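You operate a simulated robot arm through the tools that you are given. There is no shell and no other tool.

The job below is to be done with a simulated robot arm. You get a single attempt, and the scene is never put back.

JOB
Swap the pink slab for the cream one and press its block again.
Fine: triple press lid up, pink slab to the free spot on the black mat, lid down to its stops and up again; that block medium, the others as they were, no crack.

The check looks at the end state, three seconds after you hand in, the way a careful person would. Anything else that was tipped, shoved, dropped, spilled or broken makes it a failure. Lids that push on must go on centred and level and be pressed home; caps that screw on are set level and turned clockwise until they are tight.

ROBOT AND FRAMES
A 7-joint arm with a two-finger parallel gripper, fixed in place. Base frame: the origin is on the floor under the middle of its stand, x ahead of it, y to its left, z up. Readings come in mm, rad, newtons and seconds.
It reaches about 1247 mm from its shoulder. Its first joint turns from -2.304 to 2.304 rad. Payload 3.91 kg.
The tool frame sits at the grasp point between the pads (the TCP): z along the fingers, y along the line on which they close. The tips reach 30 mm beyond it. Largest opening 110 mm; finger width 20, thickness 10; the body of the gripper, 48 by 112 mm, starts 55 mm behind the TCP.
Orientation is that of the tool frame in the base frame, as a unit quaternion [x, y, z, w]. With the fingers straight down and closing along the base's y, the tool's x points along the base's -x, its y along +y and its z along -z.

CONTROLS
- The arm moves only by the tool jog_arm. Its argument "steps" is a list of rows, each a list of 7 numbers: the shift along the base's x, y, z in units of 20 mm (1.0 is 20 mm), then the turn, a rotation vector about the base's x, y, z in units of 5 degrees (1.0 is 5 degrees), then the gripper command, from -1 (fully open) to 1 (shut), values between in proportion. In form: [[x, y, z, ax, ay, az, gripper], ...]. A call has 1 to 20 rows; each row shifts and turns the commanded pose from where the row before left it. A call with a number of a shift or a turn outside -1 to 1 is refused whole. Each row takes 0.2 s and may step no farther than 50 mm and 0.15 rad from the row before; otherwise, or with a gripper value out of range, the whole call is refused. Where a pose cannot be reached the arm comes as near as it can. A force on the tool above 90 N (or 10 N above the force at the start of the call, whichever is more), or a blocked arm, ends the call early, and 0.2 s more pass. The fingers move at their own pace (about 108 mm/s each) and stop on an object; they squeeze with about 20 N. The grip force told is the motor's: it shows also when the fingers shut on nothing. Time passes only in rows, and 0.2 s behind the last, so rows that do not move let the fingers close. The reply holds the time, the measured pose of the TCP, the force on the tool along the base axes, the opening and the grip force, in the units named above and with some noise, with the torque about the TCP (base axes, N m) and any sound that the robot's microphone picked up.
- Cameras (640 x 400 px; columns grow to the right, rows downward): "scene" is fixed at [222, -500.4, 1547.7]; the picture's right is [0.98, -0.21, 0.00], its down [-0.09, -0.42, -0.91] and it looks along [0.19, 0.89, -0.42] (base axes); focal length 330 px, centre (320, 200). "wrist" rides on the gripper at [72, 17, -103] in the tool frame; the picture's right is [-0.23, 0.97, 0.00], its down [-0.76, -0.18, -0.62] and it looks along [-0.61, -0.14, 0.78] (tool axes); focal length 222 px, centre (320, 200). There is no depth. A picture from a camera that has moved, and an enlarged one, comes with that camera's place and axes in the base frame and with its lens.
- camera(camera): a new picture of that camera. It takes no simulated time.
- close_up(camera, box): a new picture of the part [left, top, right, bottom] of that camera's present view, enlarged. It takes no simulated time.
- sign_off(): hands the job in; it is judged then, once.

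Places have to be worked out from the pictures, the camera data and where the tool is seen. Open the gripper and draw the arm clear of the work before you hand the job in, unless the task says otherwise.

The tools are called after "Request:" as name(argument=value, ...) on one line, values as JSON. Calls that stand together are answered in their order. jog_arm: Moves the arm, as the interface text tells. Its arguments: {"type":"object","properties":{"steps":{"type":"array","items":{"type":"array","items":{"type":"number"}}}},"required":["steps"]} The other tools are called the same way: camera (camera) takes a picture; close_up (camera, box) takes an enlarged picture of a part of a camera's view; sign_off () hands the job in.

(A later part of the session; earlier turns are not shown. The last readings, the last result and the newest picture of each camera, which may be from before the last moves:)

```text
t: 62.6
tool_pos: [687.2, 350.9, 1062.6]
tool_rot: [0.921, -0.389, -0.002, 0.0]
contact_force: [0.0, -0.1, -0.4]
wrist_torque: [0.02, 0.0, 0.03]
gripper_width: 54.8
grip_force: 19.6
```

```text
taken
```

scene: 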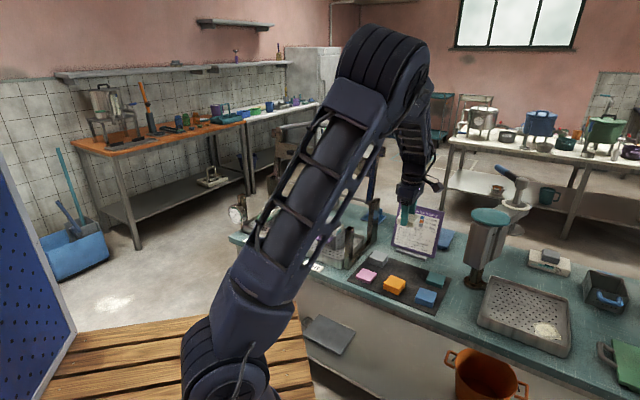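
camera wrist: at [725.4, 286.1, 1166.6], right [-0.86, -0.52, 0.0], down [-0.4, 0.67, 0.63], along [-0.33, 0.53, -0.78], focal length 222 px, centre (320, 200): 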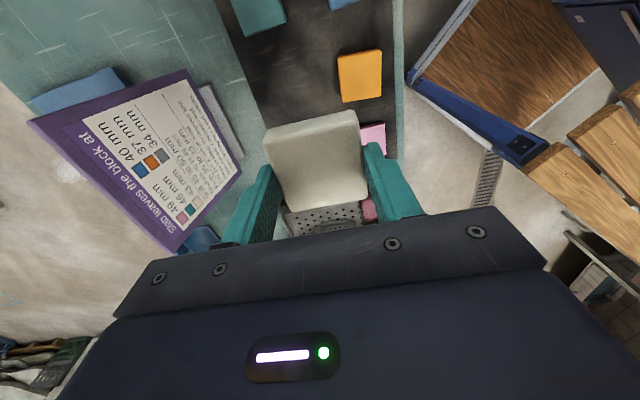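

The gauge is now in clear view of the scene camera; I'll read it.

Request:
close_up(camera="scene", box=[224, 200, 250, 224])

```text
16.00 times, centred on (237, 212) of scene
camera zoom: at [222.0, -500.4, 1547.7], right [0.98, -0.21, 0.0], down [-0.09, -0.42, -0.91], along [0.19, 0.89, -0.42], focal length 5276 px, centre (1648, 8)
```

zoom: 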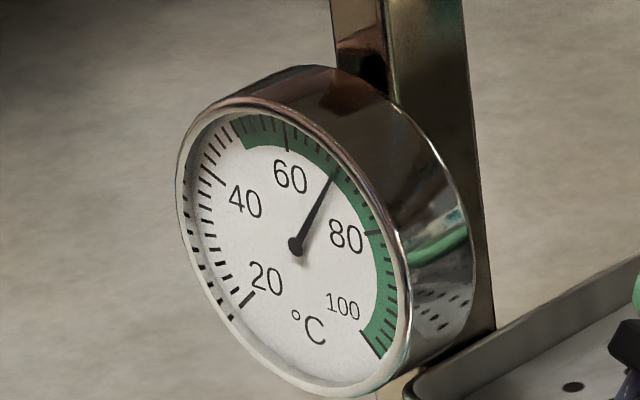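

It reads about 68–69 °C, so cooling is only by events and there's ample margin above 50. I carry the cream slab to the green mould.

Request:
jog_arm(steps=[[-0.4, 0.45, 0, 0, 0, 0, 1], [-0.737, 0.82, 0, 0, 0, 0, 1], [-0.737, 0.82, 0, 0, 0, 0, 1], [-0.737, 0.82, 0, 0, 0, 0, 1], [-0.737, 0.82, 0, 0, 0, 0, 1], [-0.737, 0.82, 0, 0, 0, 0, 1], [-0.737, 0.82, 0, 0, 0, 0, 1], [-0.737, 0.82, 0, 0, 0, 0, 1], [-0.737, 0.82, 0, 0, 0, 0, 1], [-0.737, 0.82, 0, 0, 0, 0, 1], [-0.737, 0.82, 0, 0, 0, 0, 1], [-0.737, 0.82, 0, 0, 0, 0, 1], [-0.737, 0.82, 0, 0, 0, 0, 1], [-0.737, 0.82, 0, 0, 0, 0, 1], [-0.737, 0.82, 0, 0, 0, 0, 1], [-0.737, 0.82, 0, 0, 0, 0, 1], [-0.737, 0.82, 0, 0, 0, 0, 1], [-0.737, 0.82, 0, 0, 0, 0, 1], [-0.737, 0.82, 0, 0, 0, 0, 1], [-0.737, 0.82, 0, 0, 0, 0, 1]])

Request:
jog_arm(steps=[[-0.737, 0.82, 0.2, 0, 0, 0, 1], [-0.737, 0.82, 0, 0, 0, 0, 1], [-0.737, 0.82, 0, 0, 0, 0, 1], [-0.737, 0.82, 0, 0, 0, 0, 1], [-0.737, 0.82, 0, 0, 0, 0, 1], [-0.737, 0.82, 0, 0, 0, 0, 1], [-0.737, 0.82, 0, 0, 0, 0, 1], [0, 0, 0, 0, 0, 0, 1]])

Request:
camera(camera="wrist")

Request:
close_up(camera="scene", box=[248, 148, 318, 233])

```text
t: 66.8
tool_pos: [397.5, 671.8, 1066.5]
tool_rot: [0.921, -0.39, -0.002, 0.001]
contact_force: [0.3, -0.4, 0.3]
wrist_torque: [0.04, 0.02, -0.04]
gripper_width: 55.1
grip_force: 20.2
```

```text
t: 68.6
tool_pos: [295.3, 787.9, 1068.7]
tool_rot: [0.921, -0.39, -0.001, 0.0]
contact_force: [-0.2, -0.1, 0.5]
wrist_torque: [0.03, 0.01, 0.01]
gripper_width: 54.9
grip_force: 20.2
```

```text
taken
camera wrist: at [333.1, 722.6, 1172.4], right [-0.86, -0.52, 0.0], down [-0.4, 0.67, 0.63], along [-0.32, 0.53, -0.78], focal length 222 px, centre (320, 200)
```

wrist: 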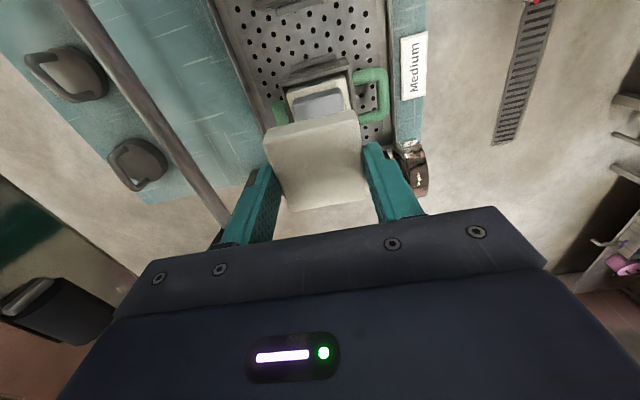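

```text
4.71 times, centred on (283, 190) of scene
camera zoom: at [222.0, -500.4, 1547.7], right [0.98, -0.21, 0.0], down [-0.09, -0.42, -0.91], along [0.19, 0.89, -0.42], focal length 1552 px, centre (494, 245)
```

zoom: 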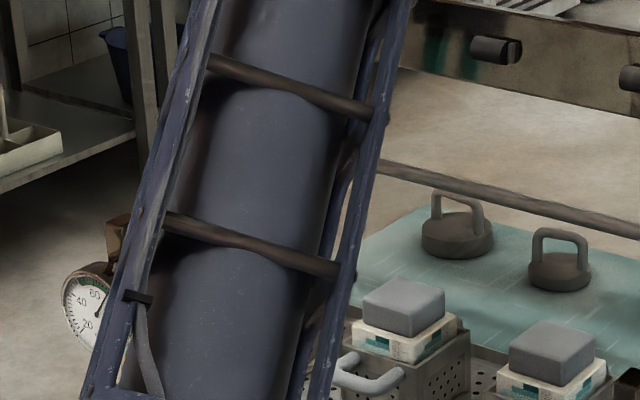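

The arm now hides this mould from the scene camera, so I rely on the wrist view. I'll zoom to place the slab over the follower.

Request:
close_up(camera="wrist", box=[230, 40, 410, 220])

```text
2.22 times, centred on (320, 130) of wrist
camera zoom: at [333.1, 722.6, 1172.4], right [-0.86, -0.52, 0.0], down [-0.4, 0.67, 0.63], along [-0.32, 0.53, -0.78], focal length 494 px, centre (320, 356)
```

zoom: 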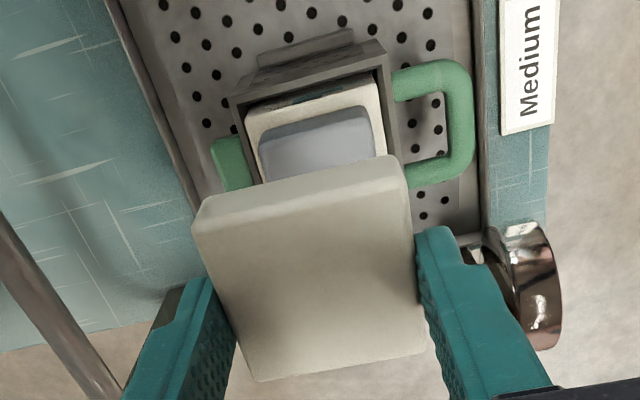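

I'll zoom further on the follower's edges.

Request:
close_up(camera="wrist", box=[320, 60, 400, 130])

Request:
close_up(camera="wrist", box=[310, 70, 360, 120])

```text
5.71 times, centred on (360, 95) of wrist
camera zoom: at [333.1, 722.6, 1172.4], right [-0.86, -0.52, 0.0], down [-0.4, 0.67, 0.63], along [-0.32, 0.53, -0.78], focal length 1269 px, centre (91, 800)
```

zoom: 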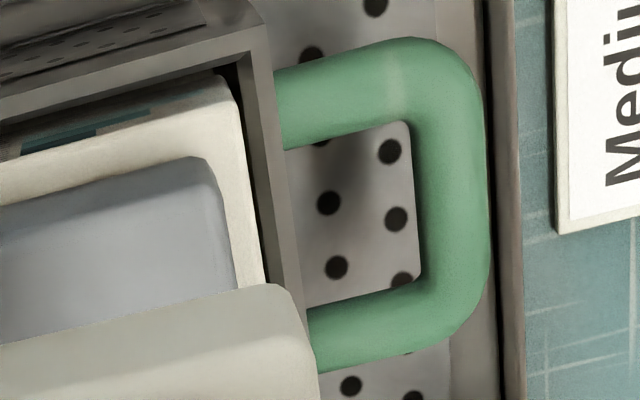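

```text
8.00 times, centred on (335, 95) of wrist
camera zoom: at [333.1, 722.6, 1172.4], right [-0.86, -0.52, 0.0], down [-0.4, 0.67, 0.63], along [-0.32, 0.53, -0.78], focal length 1777 px, centre (200, 1040)
```

zoom: 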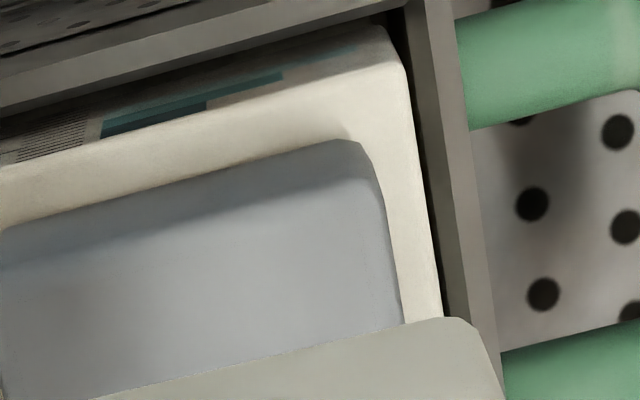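

The follower's centre is about 9–10 mm toward −u and 1 mm toward −v of the TCP, matching the pink pick-up point. I shift there and descend to about 16 mm above contact.

Request:
jog_arm(steps=[[-0.12, 0.1, -0.3, 0, 0, 0, 1], [-0.12, 0.1, -0.7, 0, 0, 0, 1], [-0.115, 0.105, -0.9, 0, 0, 0, 1], [0, 0, -0.9, 0, 0, 0, 1], [0, 0, -0.9, 0, 0, 0, 1], [0, 0, -0.3, 0, 0, 0, 1], [0, 0, 0, 0, 0, 0, 1]])

Request:
camera(camera="wrist")

Request:
close_up(camera="wrist", box=[240, 70, 400, 220])

```text
t: 70.2
tool_pos: [288.4, 793.3, 987.8]
tool_rot: [0.921, -0.389, -0.002, 0.001]
contact_force: [0.2, -0.2, -1.3]
wrist_torque: [0.01, 0.04, -0.01]
gripper_width: 54.6
grip_force: 20.0
```

```text
taken
camera wrist: at [328.0, 729.4, 1091.2], right [-0.86, -0.52, 0.0], down [-0.4, 0.67, 0.63], along [-0.33, 0.53, -0.78], focal length 222 px, centre (320, 200)
```

wrist: 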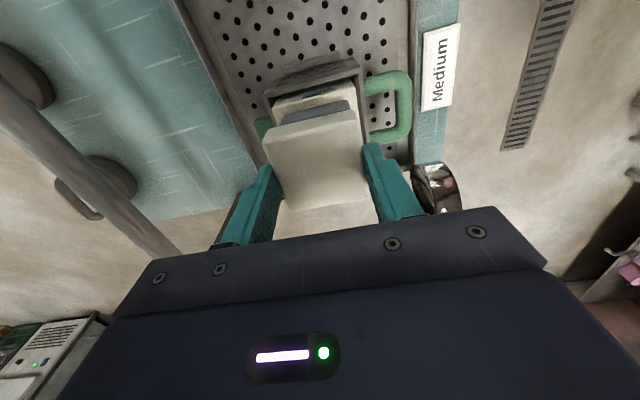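

```text
2.67 times, centred on (320, 145) of wrist
camera zoom: at [328.0, 729.4, 1091.2], right [-0.86, -0.52, 0.0], down [-0.4, 0.67, 0.63], along [-0.33, 0.53, -0.78], focal length 592 px, centre (320, 347)
```

zoom: 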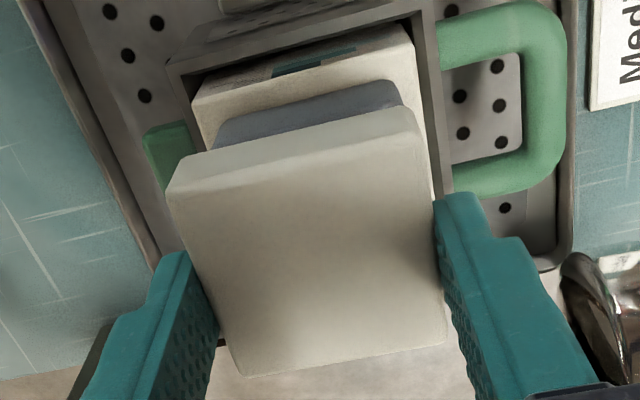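

Cream and follower agree within about 1–2 mm. I nudge 1 mm toward −u and lower to just above contact.

Request:
jog_arm(steps=[[-0.035, 0.035, -0.25, 0, 0, 0, 1], [0, 0, -0.25, 0, 0, 0, 1], [0, 0, 0, 0, 0, 0, 1]])

Request:
close_up(camera="wrist", box=[240, 70, 400, 220])

```text
t: 71.0
tool_pos: [286.8, 795.2, 977.6]
tool_rot: [0.921, -0.389, -0.002, 0.001]
contact_force: [0.7, 0.2, 0.0]
wrist_torque: [-0.04, 0.0, 0.02]
gripper_width: 55.2
grip_force: 19.8
```

```text
2.67 times, centred on (320, 145) of wrist
camera zoom: at [326.6, 729.8, 1081.2], right [-0.86, -0.52, 0.0], down [-0.4, 0.67, 0.63], along [-0.33, 0.53, -0.78], focal length 592 px, centre (320, 347)
```

zoom: 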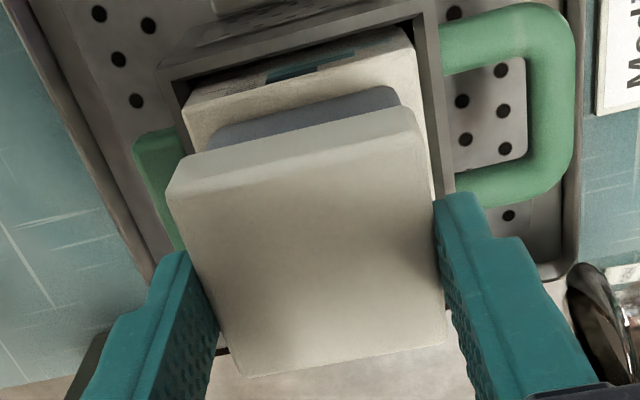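

The slab hovers a few millimetres above the follower, well registered. I creep down in 1 mm rows and watch the force.

Request:
jog_arm(steps=[[0, 0, -0.06, 0, 0, 0, 1], [0, 0, -0.06, 0, 0, 0, 1], [0, 0, -0.06, 0, 0, 0, 1]])

```text
t: 71.8
tool_pos: [289.7, 796.2, 975.6]
tool_rot: [0.921, -0.389, -0.002, 0.001]
contact_force: [-0.6, -0.7, 0.1]
wrist_torque: [-0.01, -0.01, -0.01]
gripper_width: 55.0
grip_force: 20.0
```

No contact yet. I continue creeping.

Request:
jog_arm(steps=[[0, 0, -0.05, 0, 0, 0, 1], [0, 0, -0.05, 0, 0, 0, 1]])

```text
t: 72.4
tool_pos: [287.9, 795.5, 973.6]
tool_rot: [0.921, -0.39, -0.002, 0.001]
contact_force: [0.0, -0.3, 0.1]
wrist_torque: [-0.01, 0.0, -0.04]
gripper_width: 54.8
grip_force: 19.8
```

Still free. Another millimetre or so at a time.

Request:
jog_arm(steps=[[0, 0, -0.05, 0, 0, 0, 1], [0, 0, 0, 0, 0, 0, 1]])

```text
t: 73.0
tool_pos: [288.8, 793.3, 972.3]
tool_rot: [0.921, -0.389, -0.002, 0.001]
contact_force: [0.1, -1.1, 0.0]
wrist_torque: [0.03, -0.04, -0.02]
gripper_width: 55.0
grip_force: 19.8
```

Request:
jog_arm(steps=[[0, 0, -0.05, 0, 0, 0, 1], [0, 0, 0, 0, 0, 0, 1]])

Request:
close_up(camera="wrist", box=[270, 80, 370, 160])

```text
t: 73.6
tool_pos: [288.9, 795.0, 971.3]
tool_rot: [0.921, -0.39, -0.002, 0.001]
contact_force: [0.2, 0.3, 1.1]
wrist_torque: [0.05, -0.05, 0.01]
gripper_width: 54.9
grip_force: 20.3
```

```text
5.00 times, centred on (320, 120) of wrist
camera zoom: at [326.4, 729.8, 1074.2], right [-0.86, -0.52, 0.0], down [-0.4, 0.67, 0.63], along [-0.33, 0.53, -0.78], focal length 1111 px, centre (320, 600)
```

zoom: 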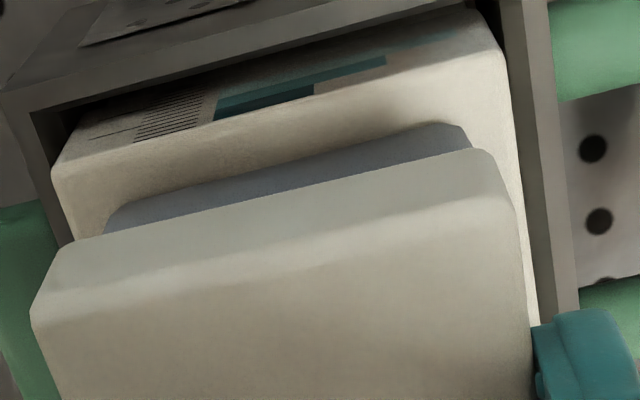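

The overhang looks about 1.5 mm too far to +u and 1 mm to +v. I lift a millimetre, correct that, and creep down again.

Request:
jog_arm(steps=[[0, 0, 0.08, 0, 0, 0, 1], [-0.088, 0.018, 0, 0, 0, 0, 1], [0, 0, -0.08, 0, 0, 0, 1], [0, 0, 0, 0, 0, 0, 1]])

Request:
close_up(camera="wrist", box=[270, 80, 370, 160])

```text
t: 74.6
tool_pos: [286.3, 793.9, 970.0]
tool_rot: [0.921, -0.39, -0.002, 0.0]
contact_force: [-0.1, -0.1, 0.4]
wrist_torque: [0.01, 0.0, -0.01]
gripper_width: 55.1
grip_force: 20.2
```

```text
5.00 times, centred on (320, 120) of wrist
camera zoom: at [324.6, 729.9, 1074.3], right [-0.86, -0.52, 0.0], down [-0.4, 0.67, 0.63], along [-0.33, 0.53, -0.78], focal length 1111 px, centre (320, 600)
```

zoom: 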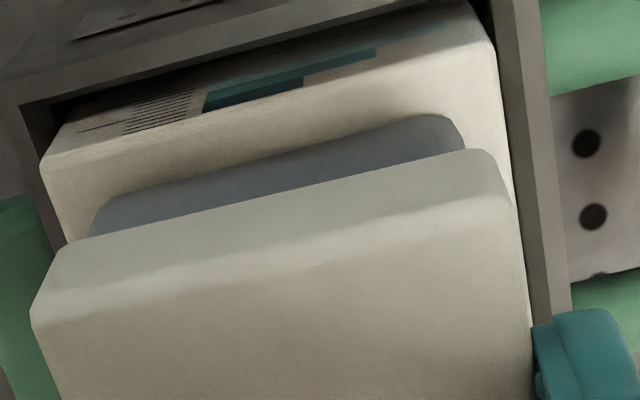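

Now the overhang is symmetric. I creep down to contact.

Request:
jog_arm(steps=[[0, 0, -0.05, 0, 0, 0, 1], [0, 0, 0, 0, 0, 0, 1]])

```text
t: 75.2
tool_pos: [286.3, 795.9, 970.5]
tool_rot: [0.921, -0.388, -0.002, 0.0]
contact_force: [0.6, -0.5, 6.9]
wrist_torque: [-0.04, -0.06, 0.02]
gripper_width: 54.8
grip_force: 19.9
```

Contact at 7 N. I open gently and check the slab.

Request:
jog_arm(steps=[[0, 0, 0, 0, 0, 0, -0.1], [0, 0, 0, 0, 0, 0, -0.3], [0, 0, 0, 0, 0, 0, -0.4]])

Request:
close_up(camera="wrist", box=[220, 60, 420, 240])

```text
t: 76.0
tool_pos: [286.3, 795.3, 970.4]
tool_rot: [0.921, -0.389, -0.002, 0.001]
contact_force: [-0.2, 0.6, -0.5]
wrist_torque: [-0.01, -0.01, 0.0]
gripper_width: 77.2
grip_force: 0.1
```

```text
2.22 times, centred on (320, 150) of wrist
camera zoom: at [324.6, 730.5, 1073.3], right [-0.86, -0.52, 0.0], down [-0.4, 0.67, 0.63], along [-0.33, 0.53, -0.78], focal length 494 px, centre (320, 311)
```

zoom: 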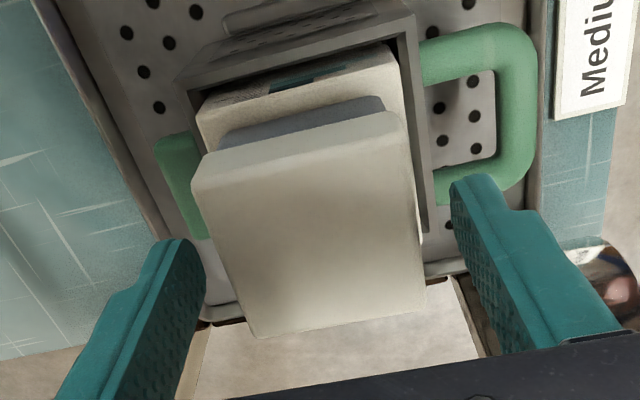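

The cream slab sits squarely on the follower. I rise straight up, clear of everything, then move above the raised bar.

Request:
jog_arm(steps=[[0, 0, 0.4, 0, 0, 0, -0.4], [0, 0, 0.8, 0, 0, 0, -0.4], [0, 0, 0.98, 0, 0, 0, -0.4], [0, 0, 0.98, 0, 0, 0, -0.4], [0, 0, 0.98, 0, 0, 0, -0.4], [0, 0, 0.98, 0, 0, 0, -0.4], [0, 0, 0.98, 0, 0, 0, -0.4], [0, 0, 0.98, 0, 0, 0, -0.4]])

Request:
camera(camera="wrist")

Request:
camera(camera="scene")

```text
t: 77.8
tool_pos: [286.6, 793.9, 1111.4]
tool_rot: [0.921, -0.389, -0.002, 0.001]
contact_force: [-0.2, 0.2, 0.0]
wrist_torque: [0.0, 0.0, 0.0]
gripper_width: 77.1
grip_force: 0.1
```

```text
taken
camera wrist: at [324.3, 729.6, 1215.7], right [-0.86, -0.52, 0.0], down [-0.4, 0.67, 0.63], along [-0.33, 0.53, -0.78], focal length 222 px, centre (320, 200)
```

wrist: 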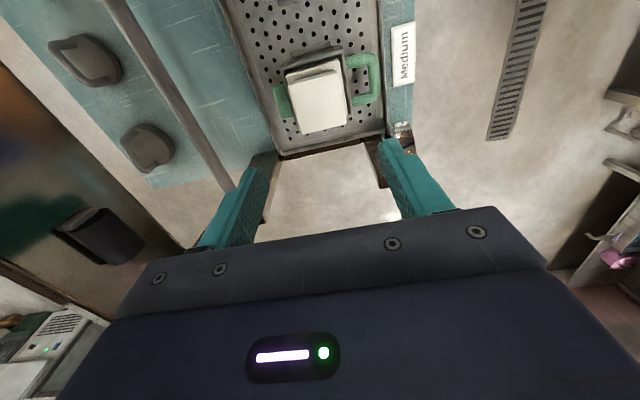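

```text
taken
```

scene: 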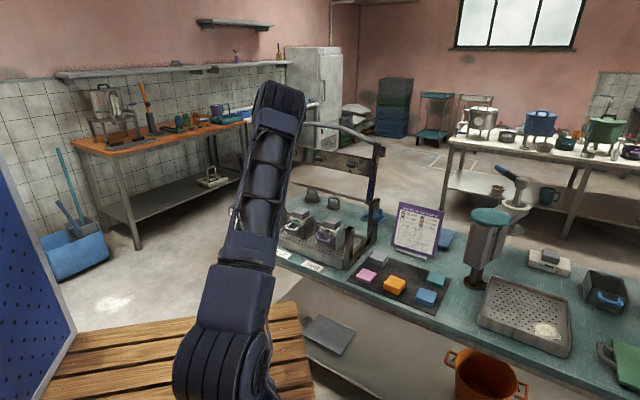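

Cream is in place. I'll check its centering in the mould from above before moving on.

Request:
close_up(camera="wrist", box=[260, 30, 400, 150])

```text
3.33 times, centred on (330, 90) of wrist
camera zoom: at [324.3, 729.6, 1215.7], right [-0.86, -0.52, 0.0], down [-0.4, 0.67, 0.63], along [-0.33, 0.53, -0.78], focal length 740 px, centre (287, 567)
```

zoom: 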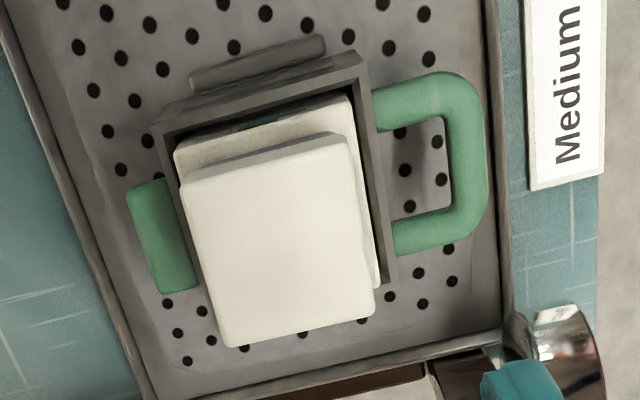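

Centred and level. Now I rise and move to the pre-grip pose behind and above the raised bar, tilting the fingers forward.

Request:
jog_arm(steps=[[0, 0, 0.98, 0, 0, 0, -0.4], [0, 0, 0.98, 0, 0, 0, -0.4], [0, 0, 0.98, 0, 0, 0, -0.4], [0, 0, 0.98, 0, 0, 0, -0.4], [0, 0, 0.98, 0, 0, 0, -0.4], [0, 0, 0.98, 0, 0, 0, -0.4], [0, 0, 0.98, 0, 0, 0, -0.4], [0, 0, 0.98, 0, 0, 0, -0.4], [0, 0, 0.98, 0, 0, 0, -0.4], [0, 0, 0.98, 0, 0, 0, -0.4], [0, 0, 0.98, 0, 0, 0, -0.4], [0, 0, 0.98, 0, 0, 0, -0.4]])

Request:
jog_arm(steps=[[0.9, -0.3, 0, 0.65, -0.663, 0, -0.3], [0.9, -0.3, 0, 0.65, -0.663, 0, -0.3], [0.9, -0.3, 0, 0.65, -0.663, 0, -0.3], [0.9, -0.2, 0, 0.65, -0.663, 0, -0.3], [0.9, 0.0, 0, 0.65, -0.663, 0, -0.3], [0.9, 0.1, 0, 0.65, -0.663, 0, -0.3], [0.9, 0.2, 0, 0, 0, 0, -0.3], [0.9, 0.2, 0, 0, 0, 0, -0.3], [0.9, 0.1, 0, 0, 0, 0, -0.3], [0.9, 0, 0, 0, 0, 0, -0.3], [0.7, 0, 0, 0, 0, 0, -0.3]])

Request:
camera(camera="wrist")

Request:
camera(camera="scene")

```text
t: 80.4
tool_pos: [287.4, 793.2, 1346.6]
tool_rot: [0.921, -0.39, -0.002, 0.0]
contact_force: [0.2, -0.7, -0.3]
wrist_torque: [0.02, 0.0, 0.01]
gripper_width: 77.1
grip_force: 0.0
```

```text
t: 82.8
tool_pos: [480.2, 785.4, 1346.1]
tool_rot: [0.895, -0.377, 0.091, -0.221]
contact_force: [-0.6, -0.3, 0.4]
wrist_torque: [-0.01, -0.04, 0.02]
gripper_width: 71.7
grip_force: 0.0
```

```text
taken
camera wrist: at [485.2, 688.1, 1430.2], right [-0.78, -0.44, -0.45], down [-0.62, 0.45, 0.64], along [-0.08, 0.78, -0.62], focal length 222 px, centre (320, 200)
```

wrist: 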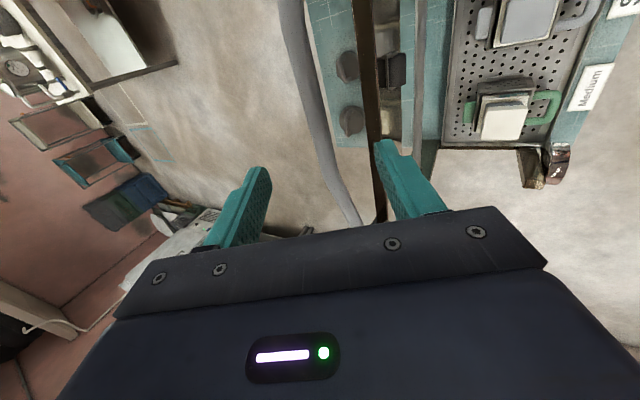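

```text
taken
```

scene: 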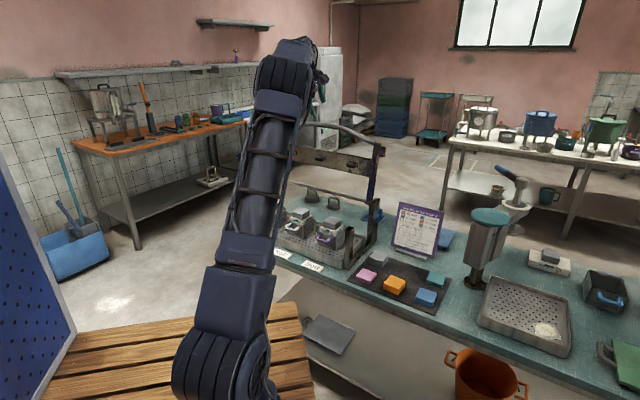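

The bar lies right on the finger line, about 100 mm ahead. I advance along the finger axis to straddle it.

Request:
jog_arm(steps=[[0.335, 0.33, -0.87, 0, 0, 0, -0.3], [0.335, 0.33, -0.87, 0, 0, 0, -0.3], [0.335, 0.33, -0.87, 0, 0, 0, -0.3], [0.335, 0.33, -0.87, 0, 0, 0, -0.3], [0.335, 0.33, -0.87, 0, 0, 0, -0.3], [0, 0, 0, 0, 0, 0, -0.3]])

Request:
camera(camera="wrist")

Request:
close_up(camera="scene", box=[220, 60, 400, 240])

```text
t: 84.2
tool_pos: [514.9, 816.7, 1260.4]
tool_rot: [0.894, -0.378, 0.091, -0.222]
contact_force: [0.4, 0.5, 0.7]
wrist_torque: [0.02, 0.0, -0.03]
gripper_width: 71.5
grip_force: 0.1
```

```text
taken
camera wrist: at [519.6, 719.9, 1344.2], right [-0.78, -0.44, -0.45], down [-0.62, 0.45, 0.64], along [-0.08, 0.78, -0.62], focal length 222 px, centre (320, 200)
```

wrist: 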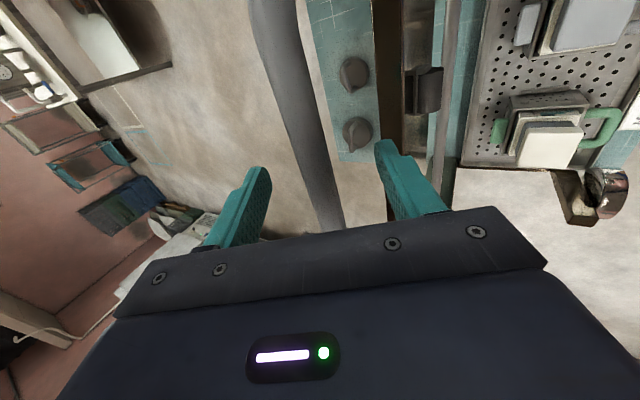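

```text
2.22 times, centred on (310, 150) of scene
camera zoom: at [222.0, -500.4, 1547.7], right [0.98, -0.21, 0.0], down [-0.09, -0.42, -0.91], along [0.19, 0.89, -0.42], focal length 733 px, centre (342, 311)
```

zoom: 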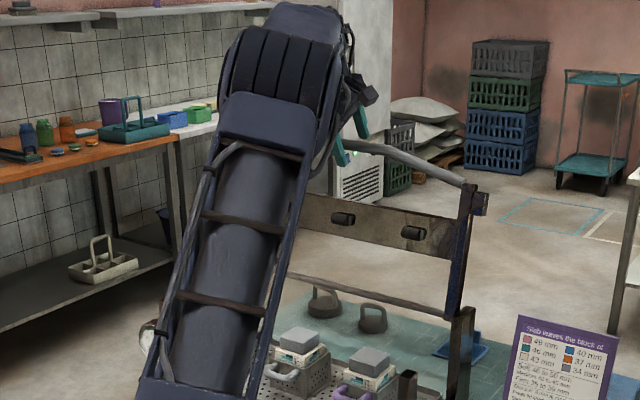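

The bar is centred between the fingers. I close on it.

Request:
jog_arm(steps=[[0, 0, 0, 0, 0, 0, 0.3], [0, 0, 0, 0, 0, 0, 0.8], [0, 0, 0, 0, 0, 0, 1], [0, 0, 0, 0, 0, 0, 1]])

```text
t: 85.2
tool_pos: [514.4, 816.9, 1262.5]
tool_rot: [0.894, -0.378, 0.091, -0.223]
contact_force: [2.3, 2.0, 4.5]
wrist_torque: [-0.06, -0.29, 0.66]
gripper_width: 19.5
grip_force: 45.0
```

Gripped with little side load. I start bringing the lid forward along the same arc.

Request:
jog_arm(steps=[[-0.527, -0.516, 0.06, 0, 0, 0, 1], [-0.528, -0.518, 0.02, 0, 0, 0, 1], [-0.528, -0.518, -0.016, 0, 0, 0, 1], [-0.527, -0.517, -0.054, 0, 0, 0, 1]])

```text
t: 86.2
tool_pos: [469.6, 775.1, 1261.1]
tool_rot: [0.894, -0.378, 0.091, -0.222]
contact_force: [4.3, -7.0, 30.4]
wrist_torque: [-0.2, -0.53, 0.77]
gripper_width: 19.9
grip_force: 45.2
```

About 30 N upward: the command runs 2 mm inside the arc. I correct outward and continue in short chunks.

Request:
jog_arm(steps=[[-0.523, -0.512, -0.007, 0, 0, 0, 1], [-0.518, -0.508, -0.13, 0, 0, 0, 1], [-0.512, -0.502, -0.165, 0, 0, 0, 1], [-0.504, -0.495, -0.205, 0, 0, 0, 1]])

```text
t: 87.2
tool_pos: [429.6, 734.8, 1249.8]
tool_rot: [0.895, -0.378, 0.09, -0.221]
contact_force: [3.6, -12.7, 16.6]
wrist_torque: [-0.36, -0.46, 0.57]
gripper_width: 20.0
grip_force: 45.0
```

Following well. I continue down the arc with a small outward correction.

Request:
jog_arm(steps=[[-0.51, -0.5, -0.2, 0, 0, 0, 1], [-0.485, -0.476, -0.2925, 0, 0, 0, 1], [-0.474, -0.464, -0.328, 0, 0, 0, 1], [-0.461, -0.452, -0.362, 0, 0, 0, 1], [-0.447, -0.438, -0.3955, 0, 0, 0, 1], [-0.431, -0.423, -0.4275, 0, 0, 0, 1]])

Request:
close_up(camera="scene", box=[220, 100, 400, 280])

```text
t: 88.6
tool_pos: [374.3, 680.4, 1209.4]
tool_rot: [0.894, -0.378, 0.09, -0.222]
contact_force: [3.0, -21.7, 9.3]
wrist_torque: [-0.88, -0.71, 0.44]
gripper_width: 19.9
grip_force: 44.4
```

```text
2.22 times, centred on (310, 190) of scene
camera zoom: at [222.0, -500.4, 1547.7], right [0.98, -0.21, 0.0], down [-0.09, -0.42, -0.91], along [0.19, 0.89, -0.42], focal length 733 px, centre (342, 222)
```

zoom: 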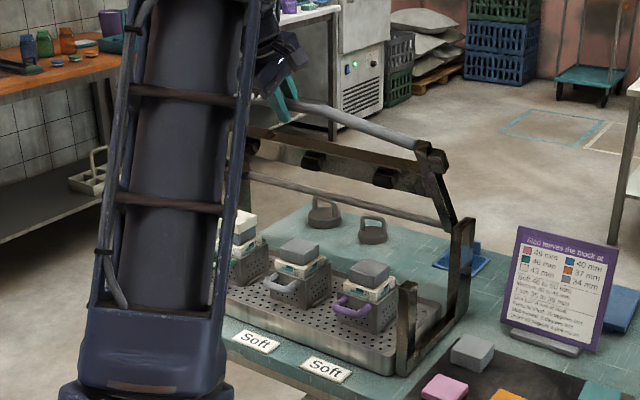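

The lid is at about 53° with modest forces; I add small outward and sideways corrections and continue.

Request:
jog_arm(steps=[[-0.396, -0.472, -0.415, 0, 0, 0, 1], [-0.397, -0.393, -0.4855, 0, 0, 0, 1], [-0.379, -0.374, -0.514, 0, 0, 0, 1], [-0.359, -0.355, -0.541, 0, 0, 0, 1], [-0.338, -0.334, -0.567, 0, 0, 0, 1], [-0.317, -0.313, -0.591, 0, 0, 0, 1]])

```text
t: 90.0
tool_pos: [330.4, 634.9, 1147.4]
tool_rot: [0.895, -0.377, 0.092, -0.221]
contact_force: [-4.3, -8.9, -1.4]
wrist_torque: [-0.22, -0.28, 0.86]
gripper_width: 19.9
grip_force: 44.9
```

The lid is at about 35°, forces small. I continue down to about 20°.

Request:
jog_arm(steps=[[-0.309, -0.306, -0.6, 0, 0, 0, 1], [-0.271, -0.268, -0.6345, 0, 0, 0, 1], [-0.247, -0.244, -0.6535, 0, 0, 0, 1], [-0.222, -0.22, -0.6705, 0, 0, 0, 1], [-0.197, -0.195, -0.686, 0, 0, 0, 1]])

Request:
close_up(camera="scene", box=[220, 140, 400, 280])

Request:
camera(camera="wrist")

```text
t: 91.2
tool_pos: [303.5, 610.9, 1083.1]
tool_rot: [0.894, -0.378, 0.092, -0.222]
contact_force: [-4.9, 1.1, -7.2]
wrist_torque: [-0.68, -0.77, 0.59]
gripper_width: 19.7
grip_force: 45.7
```

```text
2.86 times, centred on (310, 210) of scene
camera zoom: at [222.0, -500.4, 1547.7], right [0.98, -0.21, 0.0], down [-0.09, -0.42, -0.91], along [0.19, 0.89, -0.42], focal length 942 px, centre (349, 171)
```

zoom: 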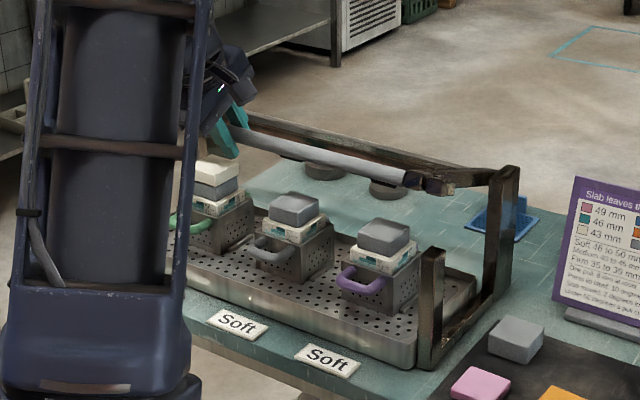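

```text
taken
camera wrist: at [309.8, 513.5, 1166.3], right [-0.78, -0.44, -0.45], down [-0.62, 0.45, 0.64], along [-0.08, 0.78, -0.62], focal length 222 px, centre (320, 200)
```

wrist: 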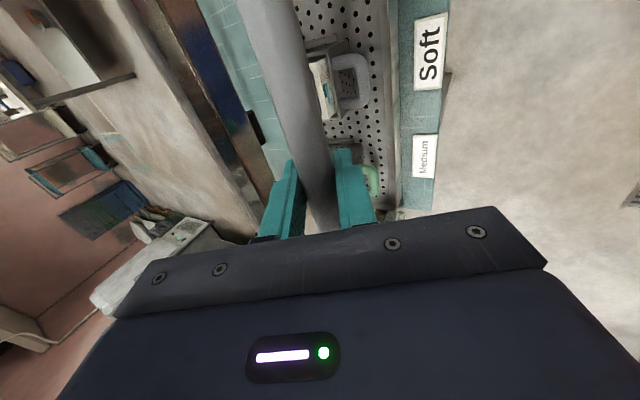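

The lid is at about 20°, cream slab visible beneath it and steady. I continue to about 9°, then will slow down.

Request:
jog_arm(steps=[[-0.173, -0.171, -0.699, 0, 0, 0, 1], [-0.147, -0.145, -0.71, 0, 0, 0, 1], [-0.12, -0.119, -0.72, 0, 0, 0, 1], [-0.093, -0.092, -0.728, 0, 0, 0, 1], [0, 0, 0, 0, 0, 0, 1]])

Request:
close_up(camera="scene", box=[250, 170, 390, 280])

```text
t: 92.4
tool_pos: [295.1, 600.8, 1025.5]
tool_rot: [0.895, -0.377, 0.091, -0.221]
contact_force: [-13.9, 5.7, -8.7]
wrist_torque: [-0.22, 0.09, 0.9]
gripper_width: 19.9
grip_force: 44.6
```

```text
3.64 times, centred on (320, 225) of scene
camera zoom: at [222.0, -500.4, 1547.7], right [0.98, -0.21, 0.0], down [-0.09, -0.42, -0.91], along [0.19, 0.89, -0.42], focal length 1199 px, centre (320, 109)
```

zoom: 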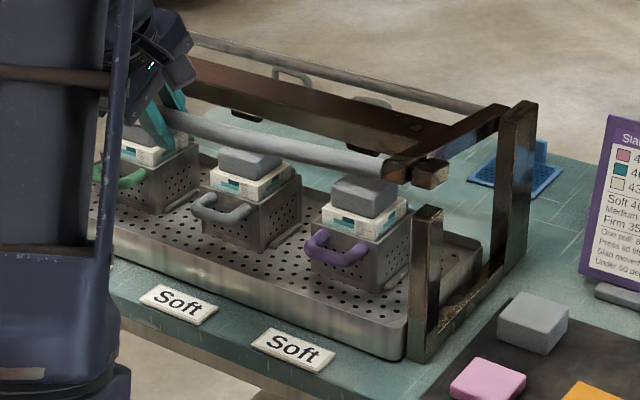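

The lid stub is about 30 mm above its front post. I lower to just before the expected contact with the cream slab, with a 1 mm sideways correction.

Request:
jog_arm(steps=[[-0.065, 0.005, -0.5, 0, 0, 0, 1], [-0.025, -0.025, -0.5, 0, 0, 0, 1], [-0.015, -0.015, -0.45, 0, 0, 0, 1], [0, 0, 0, 0, 0, 0, 1]])

Request:
close_up(camera="scene", box=[250, 170, 390, 280])

Request:
camera(camera="wrist")

```text
t: 93.4
tool_pos: [292.3, 598.3, 996.1]
tool_rot: [0.895, -0.377, 0.092, -0.222]
contact_force: [-9.7, -20.0, -8.7]
wrist_torque: [-0.44, -0.46, 0.65]
gripper_width: 19.8
grip_force: 45.5
```

```text
3.64 times, centred on (320, 225) of scene
camera zoom: at [222.0, -500.4, 1547.7], right [0.98, -0.21, 0.0], down [-0.09, -0.42, -0.91], along [0.19, 0.89, -0.42], focal length 1199 px, centre (320, 109)
```

zoom: 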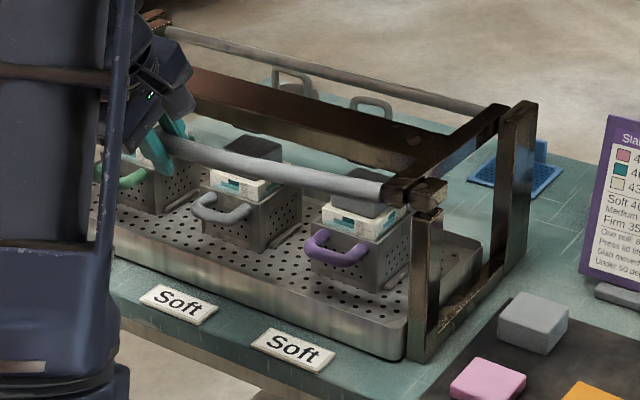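

```text
taken
camera wrist: at [297.8, 501.2, 1079.9], right [-0.78, -0.44, -0.45], down [-0.62, 0.45, 0.64], along [-0.08, 0.78, -0.62], focal length 222 px, centre (320, 200)
```

wrist: 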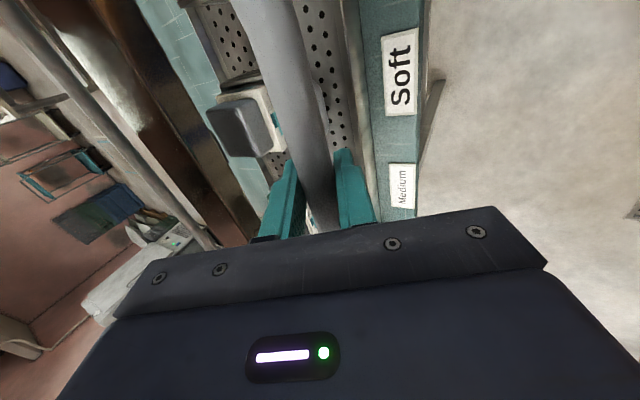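

The stub is now only a few millimetres above the post, and I'm still carrying the lid. I relieve the side load and creep down.

Request:
jog_arm(steps=[[-0.046, -0.046, -0.1, 0, 0, 0, 1], [0, 0, -0.1, 0, 0, 0, 1], [0, 0, 0, 0, 0, 0, 1]])

```text
t: 94.2
tool_pos: [292.5, 598.6, 992.2]
tool_rot: [0.895, -0.377, 0.092, -0.22]
contact_force: [2.0, -18.0, -3.4]
wrist_torque: [-0.4, -0.66, 0.68]
gripper_width: 20.1
grip_force: 44.8
```

Still light. I press on down in 2 mm rows.

Request:
jog_arm(steps=[[0.02, -0.02, -0.1, 0, 0, 0, 1], [0, 0, -0.1, 0, 0, 0, 1], [0, 0, -0.1, 0, 0, 0, 1], [0, 0, 0, 0, 0, 0, 1]])

Request:
close_up(camera="scene", box=[325, 185, 385, 245])

```text
t: 95.2
tool_pos: [292.3, 599.4, 986.6]
tool_rot: [0.895, -0.377, 0.091, -0.222]
contact_force: [-0.3, -7.8, 0.1]
wrist_torque: [0.02, -0.31, 0.99]
gripper_width: 19.7
grip_force: 44.8
```

```text
6.67 times, centred on (355, 215) of scene
camera zoom: at [222.0, -500.4, 1547.7], right [0.98, -0.21, 0.0], down [-0.09, -0.42, -0.91], along [0.19, 0.89, -0.42], focal length 2198 px, centre (87, 100)
```

zoom: 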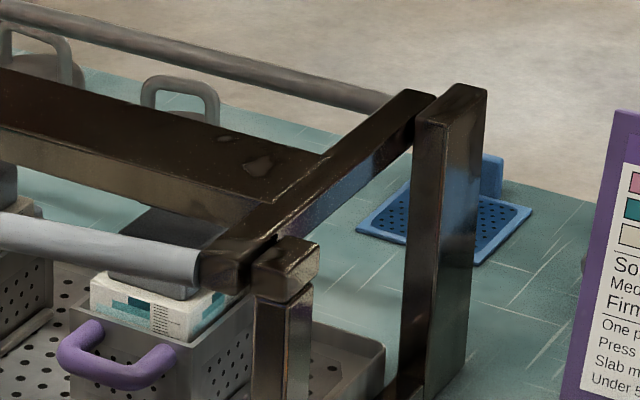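

Nearly down; the lid's weight is now borne below. I keep pressing gently and compare force to travel.

Request:
jog_arm(steps=[[0, 0, -0.1, 0, 0, 0, 1], [0, 0, -0.1, 0, 0, 0, 1], [0, 0, 0, 0, 0, 0, 1]])

Request:
close_up(camera="scene", box=[340, 205, 375, 245])

```text
t: 96.0
tool_pos: [294.0, 599.7, 984.1]
tool_rot: [0.894, -0.378, 0.09, -0.223]
contact_force: [0.4, -7.7, 30.0]
wrist_torque: [-0.34, -0.31, 0.77]
gripper_width: 20.3
grip_force: 44.7
```

```text
10.00 times, centred on (358, 225) of scene
camera zoom: at [222.0, -500.4, 1547.7], right [0.98, -0.21, 0.0], down [-0.09, -0.42, -0.91], along [0.19, 0.89, -0.42], focal length 3297 px, centre (-55, -50)
```

zoom: 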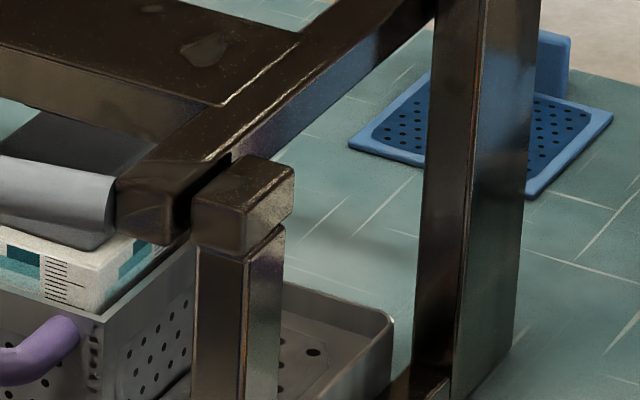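

30 N now. I press further to be sure it's the stop and not just the block resisting.

Request:
jog_arm(steps=[[0, 0, -0.1, 0, 0, 0, 1], [0, 0, 0, 0, 0, 0, 1]])

Request:
close_up(camera="scene", box=[340, 205, 375, 245])

```text
t: 96.6
tool_pos: [293.1, 599.1, 983.0]
tool_rot: [0.894, -0.377, 0.09, -0.223]
contact_force: [13.1, 20.1, 44.7]
wrist_torque: [-0.35, -0.4, 0.84]
gripper_width: 20.0
grip_force: 45.2
```

```text
10.00 times, centred on (358, 225) of scene
camera zoom: at [222.0, -500.4, 1547.7], right [0.98, -0.21, 0.0], down [-0.09, -0.42, -0.91], along [0.19, 0.89, -0.42], focal length 3297 px, centre (-55, -50)
```

zoom: 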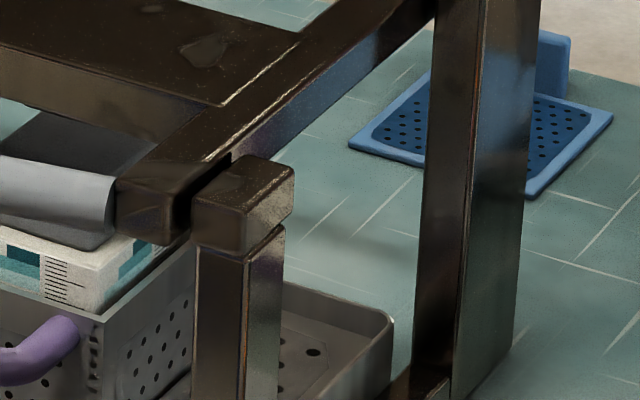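

The picture didn't change between 30 and 45 N, so the lid appears to be on its stops. I'll retake the same crop as at the start to compare with the original lid-down position.

Request:
close_up(camera="scene", box=[320, 185, 390, 275])

Request:
close_up(camera="scene", box=[245, 170, 325, 245])

Request:
close_up(camera="wrist", box=[190, 60, 420, 240])

```text
4.44 times, centred on (355, 230) of scene
camera zoom: at [222.0, -500.4, 1547.7], right [0.98, -0.21, 0.0], down [-0.09, -0.42, -0.91], along [0.19, 0.89, -0.42], focal length 1466 px, centre (164, 67)
```

zoom: 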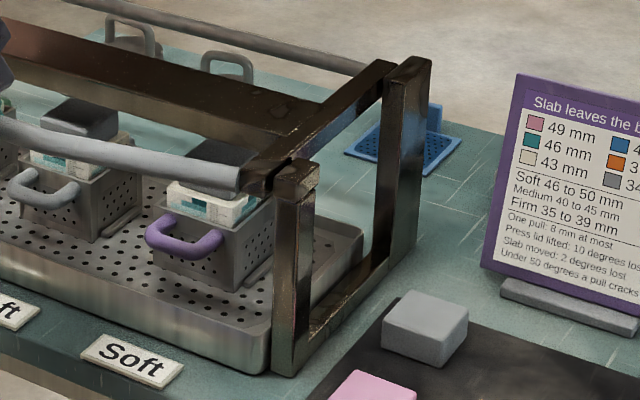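

```text
5.33 times, centred on (285, 208) of scene
camera zoom: at [222.0, -500.4, 1547.7], right [0.98, -0.21, 0.0], down [-0.09, -0.42, -0.91], along [0.19, 0.89, -0.42], focal length 1759 px, centre (507, 160)
```

zoom: 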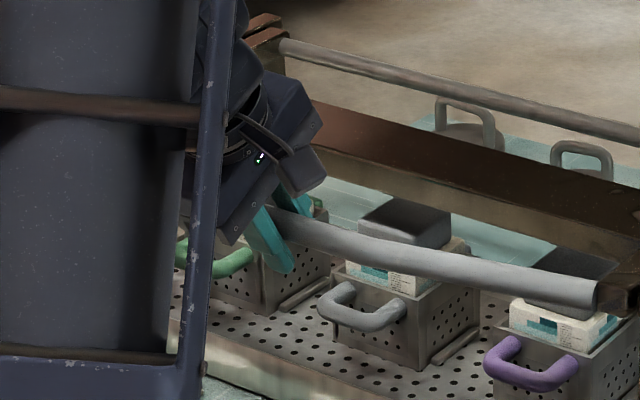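

```text
2.22 times, centred on (305, 150) of wrist
camera zoom: at [298.2, 501.9, 1065.6], right [-0.78, -0.44, -0.45], down [-0.63, 0.45, 0.64], along [-0.08, 0.78, -0.62], focal length 494 px, centre (353, 311)
```

zoom: 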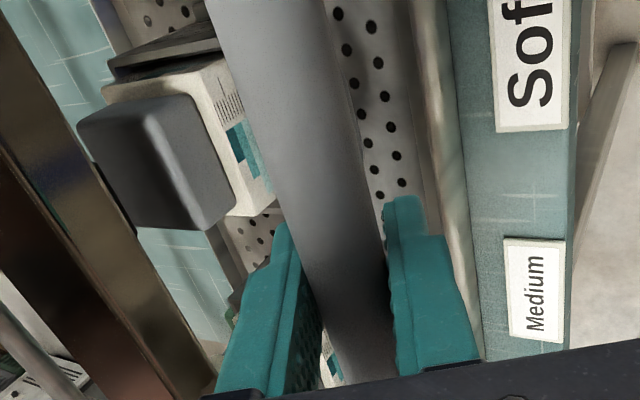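

The crop matches the original lid-down picture and the stub sits on its post with no gap. I press a bit harder once to make sure it is home.

Request:
jog_arm(steps=[[-0.05, -0.05, -0.1, 0, 0, 0, 1], [0, 0, -0.08, 0, 0, 0, 1], [0, 0, 0, 0, 0, 0, 1]])

Request:
close_up(camera="scene", box=[340, 205, 375, 245])

```text
t: 97.4
tool_pos: [295.9, 600.3, 980.0]
tool_rot: [0.894, -0.378, 0.09, -0.224]
contact_force: [36.4, 33.0, 57.8]
wrist_torque: [-0.45, -0.23, 0.73]
gripper_width: 20.0
grip_force: 45.1
```

```text
10.00 times, centred on (358, 225) of scene
camera zoom: at [222.0, -500.4, 1547.7], right [0.98, -0.21, 0.0], down [-0.09, -0.42, -0.91], along [0.19, 0.89, -0.42], focal length 3297 px, centre (-55, -50)
```

zoom: 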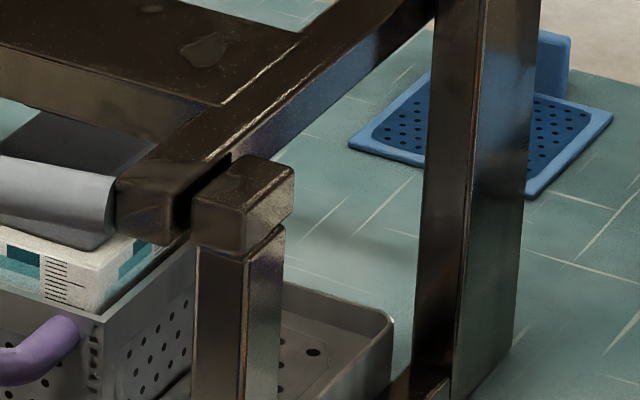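

Same picture at 58 N: the lid is firmly on its stops. I relieve the load, then read the state before lifting.

Request:
jog_arm(steps=[[0.05, 0.05, 0.1, 0, 0, 0, 1], [0.05, 0.05, 0.1, 0, 0, 0, 1], [0, 0, 0, 0, 0, 0, 1]])

Request:
camera(camera="wrist")

```text
t: 98.2
tool_pos: [295.1, 599.1, 979.3]
tool_rot: [0.894, -0.379, 0.091, -0.222]
contact_force: [32.0, 29.2, 15.1]
wrist_torque: [-0.41, 0.06, 0.72]
gripper_width: 19.5
grip_force: 44.5
```

```text
taken
camera wrist: at [299.5, 503.0, 1063.7], right [-0.78, -0.44, -0.45], down [-0.62, 0.45, 0.64], along [-0.08, 0.78, -0.62], focal length 222 px, centre (320, 200)
```

wrist: 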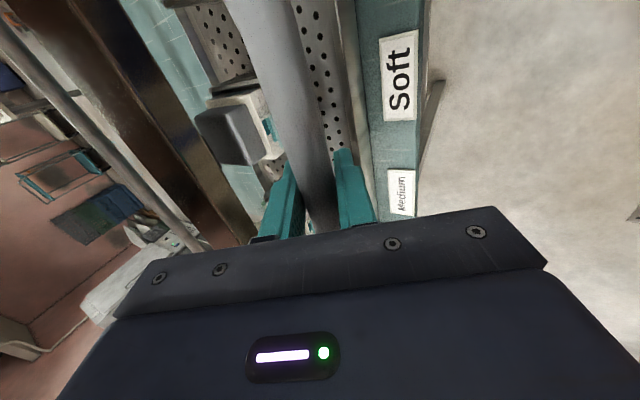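

Some side load remains; I take it off and begin lifting the lid gently.

Request:
jog_arm(steps=[[0.1, 0.1, 0, 0, 0, 0, 1], [0, 0, 0.25, 0, 0, 0, 1], [0.01, 0.01, 0.5, 0, 0, 0, 1], [0, 0, 0, 0, 0, 0, 1]])

Request:
close_up(camera="scene", box=[250, 170, 390, 280])

```text
t: 99.2
tool_pos: [293.9, 600.7, 995.4]
tool_rot: [0.895, -0.377, 0.091, -0.221]
contact_force: [0.6, -32.2, -7.9]
wrist_torque: [-0.36, -0.24, 0.84]
gripper_width: 19.8
grip_force: 44.9
```

```text
3.64 times, centred on (320, 225) of scene
camera zoom: at [222.0, -500.4, 1547.7], right [0.98, -0.21, 0.0], down [-0.09, -0.42, -0.91], along [0.19, 0.89, -0.42], focal length 1199 px, centre (320, 109)
```

zoom: 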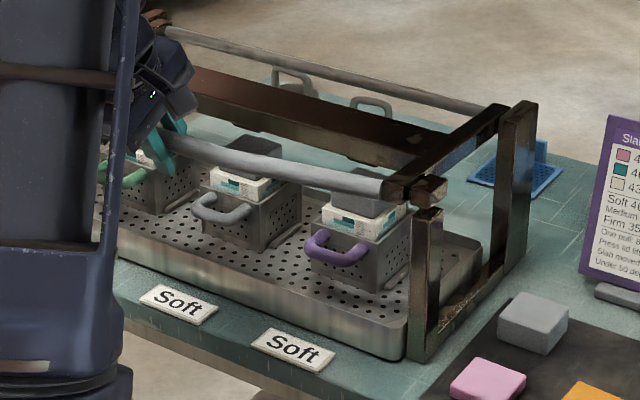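

The lid rises with the fingers. I correct the sideways load and continue up the arc.

Request:
jog_arm(steps=[[0.042, -0.063, 0.7375, 0, 0, 0, 1], [0.07, 0.069, 0.7335, 0, 0, 0, 1], [0.097, 0.096, 0.7275, 0, 0, 0, 1], [0.124, 0.122, 0.7195, 0, 0, 0, 1], [0.15, 0.149, 0.709, 0, 0, 0, 1]])

Request:
close_up(camera="scene", box=[250, 170, 390, 280])

```text
t: 100.4
tool_pos: [304.1, 609.9, 1067.9]
tool_rot: [0.895, -0.377, 0.09, -0.222]
contact_force: [-9.9, 15.4, -10.1]
wrist_torque: [0.27, 0.32, 1.26]
gripper_width: 19.6
grip_force: 45.5
```

```text
3.64 times, centred on (320, 225) of scene
camera zoom: at [222.0, -500.4, 1547.7], right [0.98, -0.21, 0.0], down [-0.09, -0.42, -0.91], along [0.19, 0.89, -0.42], focal length 1199 px, centre (320, 109)
```

zoom: 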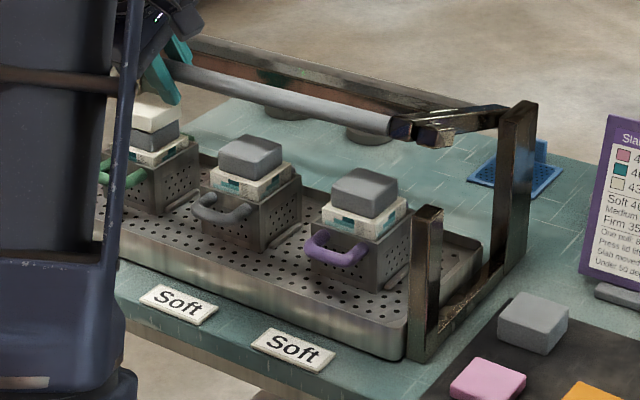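

All three stacks look steady with the cream slab in place. I continue up.

Request:
jog_arm(steps=[[0.134, 0.218, 0.697, 0, 0, 0, 1], [0.202, 0.2, 0.683, 0, 0, 0, 1], [0.227, 0.225, 0.6675, 0, 0, 0, 1], [0.251, 0.249, 0.6495, 0, 0, 0, 1], [0.275, 0.273, 0.63, 0, 0, 0, 1], [0.298, 0.296, 0.609, 0, 0, 0, 1]])

```text
t: 101.8
tool_pos: [333.2, 638.7, 1147.5]
tool_rot: [0.894, -0.378, 0.091, -0.221]
contact_force: [-10.3, 3.7, -5.4]
wrist_torque: [-0.02, 0.09, 0.87]
gripper_width: 19.9
grip_force: 44.7
```

Forces are low at about 36°. I continue.

Request:
jog_arm(steps=[[0.31, 0.331, 0.5845, 0, 0, 0, 1], [0.343, 0.34, 0.56, 0, 0, 0, 1], [0.3635, 0.36, 0.534, 0, 0, 0, 1], [0.383, 0.38, 0.5065, 0, 0, 0, 1], [0.401, 0.398, 0.4775, 0, 0, 0, 1], [0.4185, 0.415, 0.4475, 0, 0, 0, 1], [0.4345, 0.431, 0.416, 0, 0, 0, 1]])

```text
t: 103.4
tool_pos: [388.8, 692.2, 1217.2]
tool_rot: [0.894, -0.378, 0.091, -0.221]
contact_force: [-1.7, -3.6, -5.0]
wrist_torque: [-0.36, -0.34, 0.64]
gripper_width: 19.6
grip_force: 45.3
```

At about 57° with almost no load. I continue toward vertical.

Request:
jog_arm(steps=[[0.4505, 0.447, 0.381, 0, 0, 0, 1], [0.464, 0.46, 0.3475, 0, 0, 0, 1], [0.476, 0.472, 0.3125, 0, 0, 0, 1], [0.487, 0.483, 0.277, 0, 0, 0, 1], [0.497, 0.492, 0.241, 0, 0, 0, 1], [0.505, 0.501, 0.204, 0, 0, 0, 1], [0.512, 0.508, 0.1665, 0, 0, 0, 1]])

```text
t: 105.0
tool_pos: [455.9, 759.8, 1255.1]
tool_rot: [0.895, -0.378, 0.091, -0.221]
contact_force: [4.8, -3.2, -18.6]
wrist_torque: [-0.52, -0.36, 0.54]
gripper_width: 19.8
grip_force: 45.1
```

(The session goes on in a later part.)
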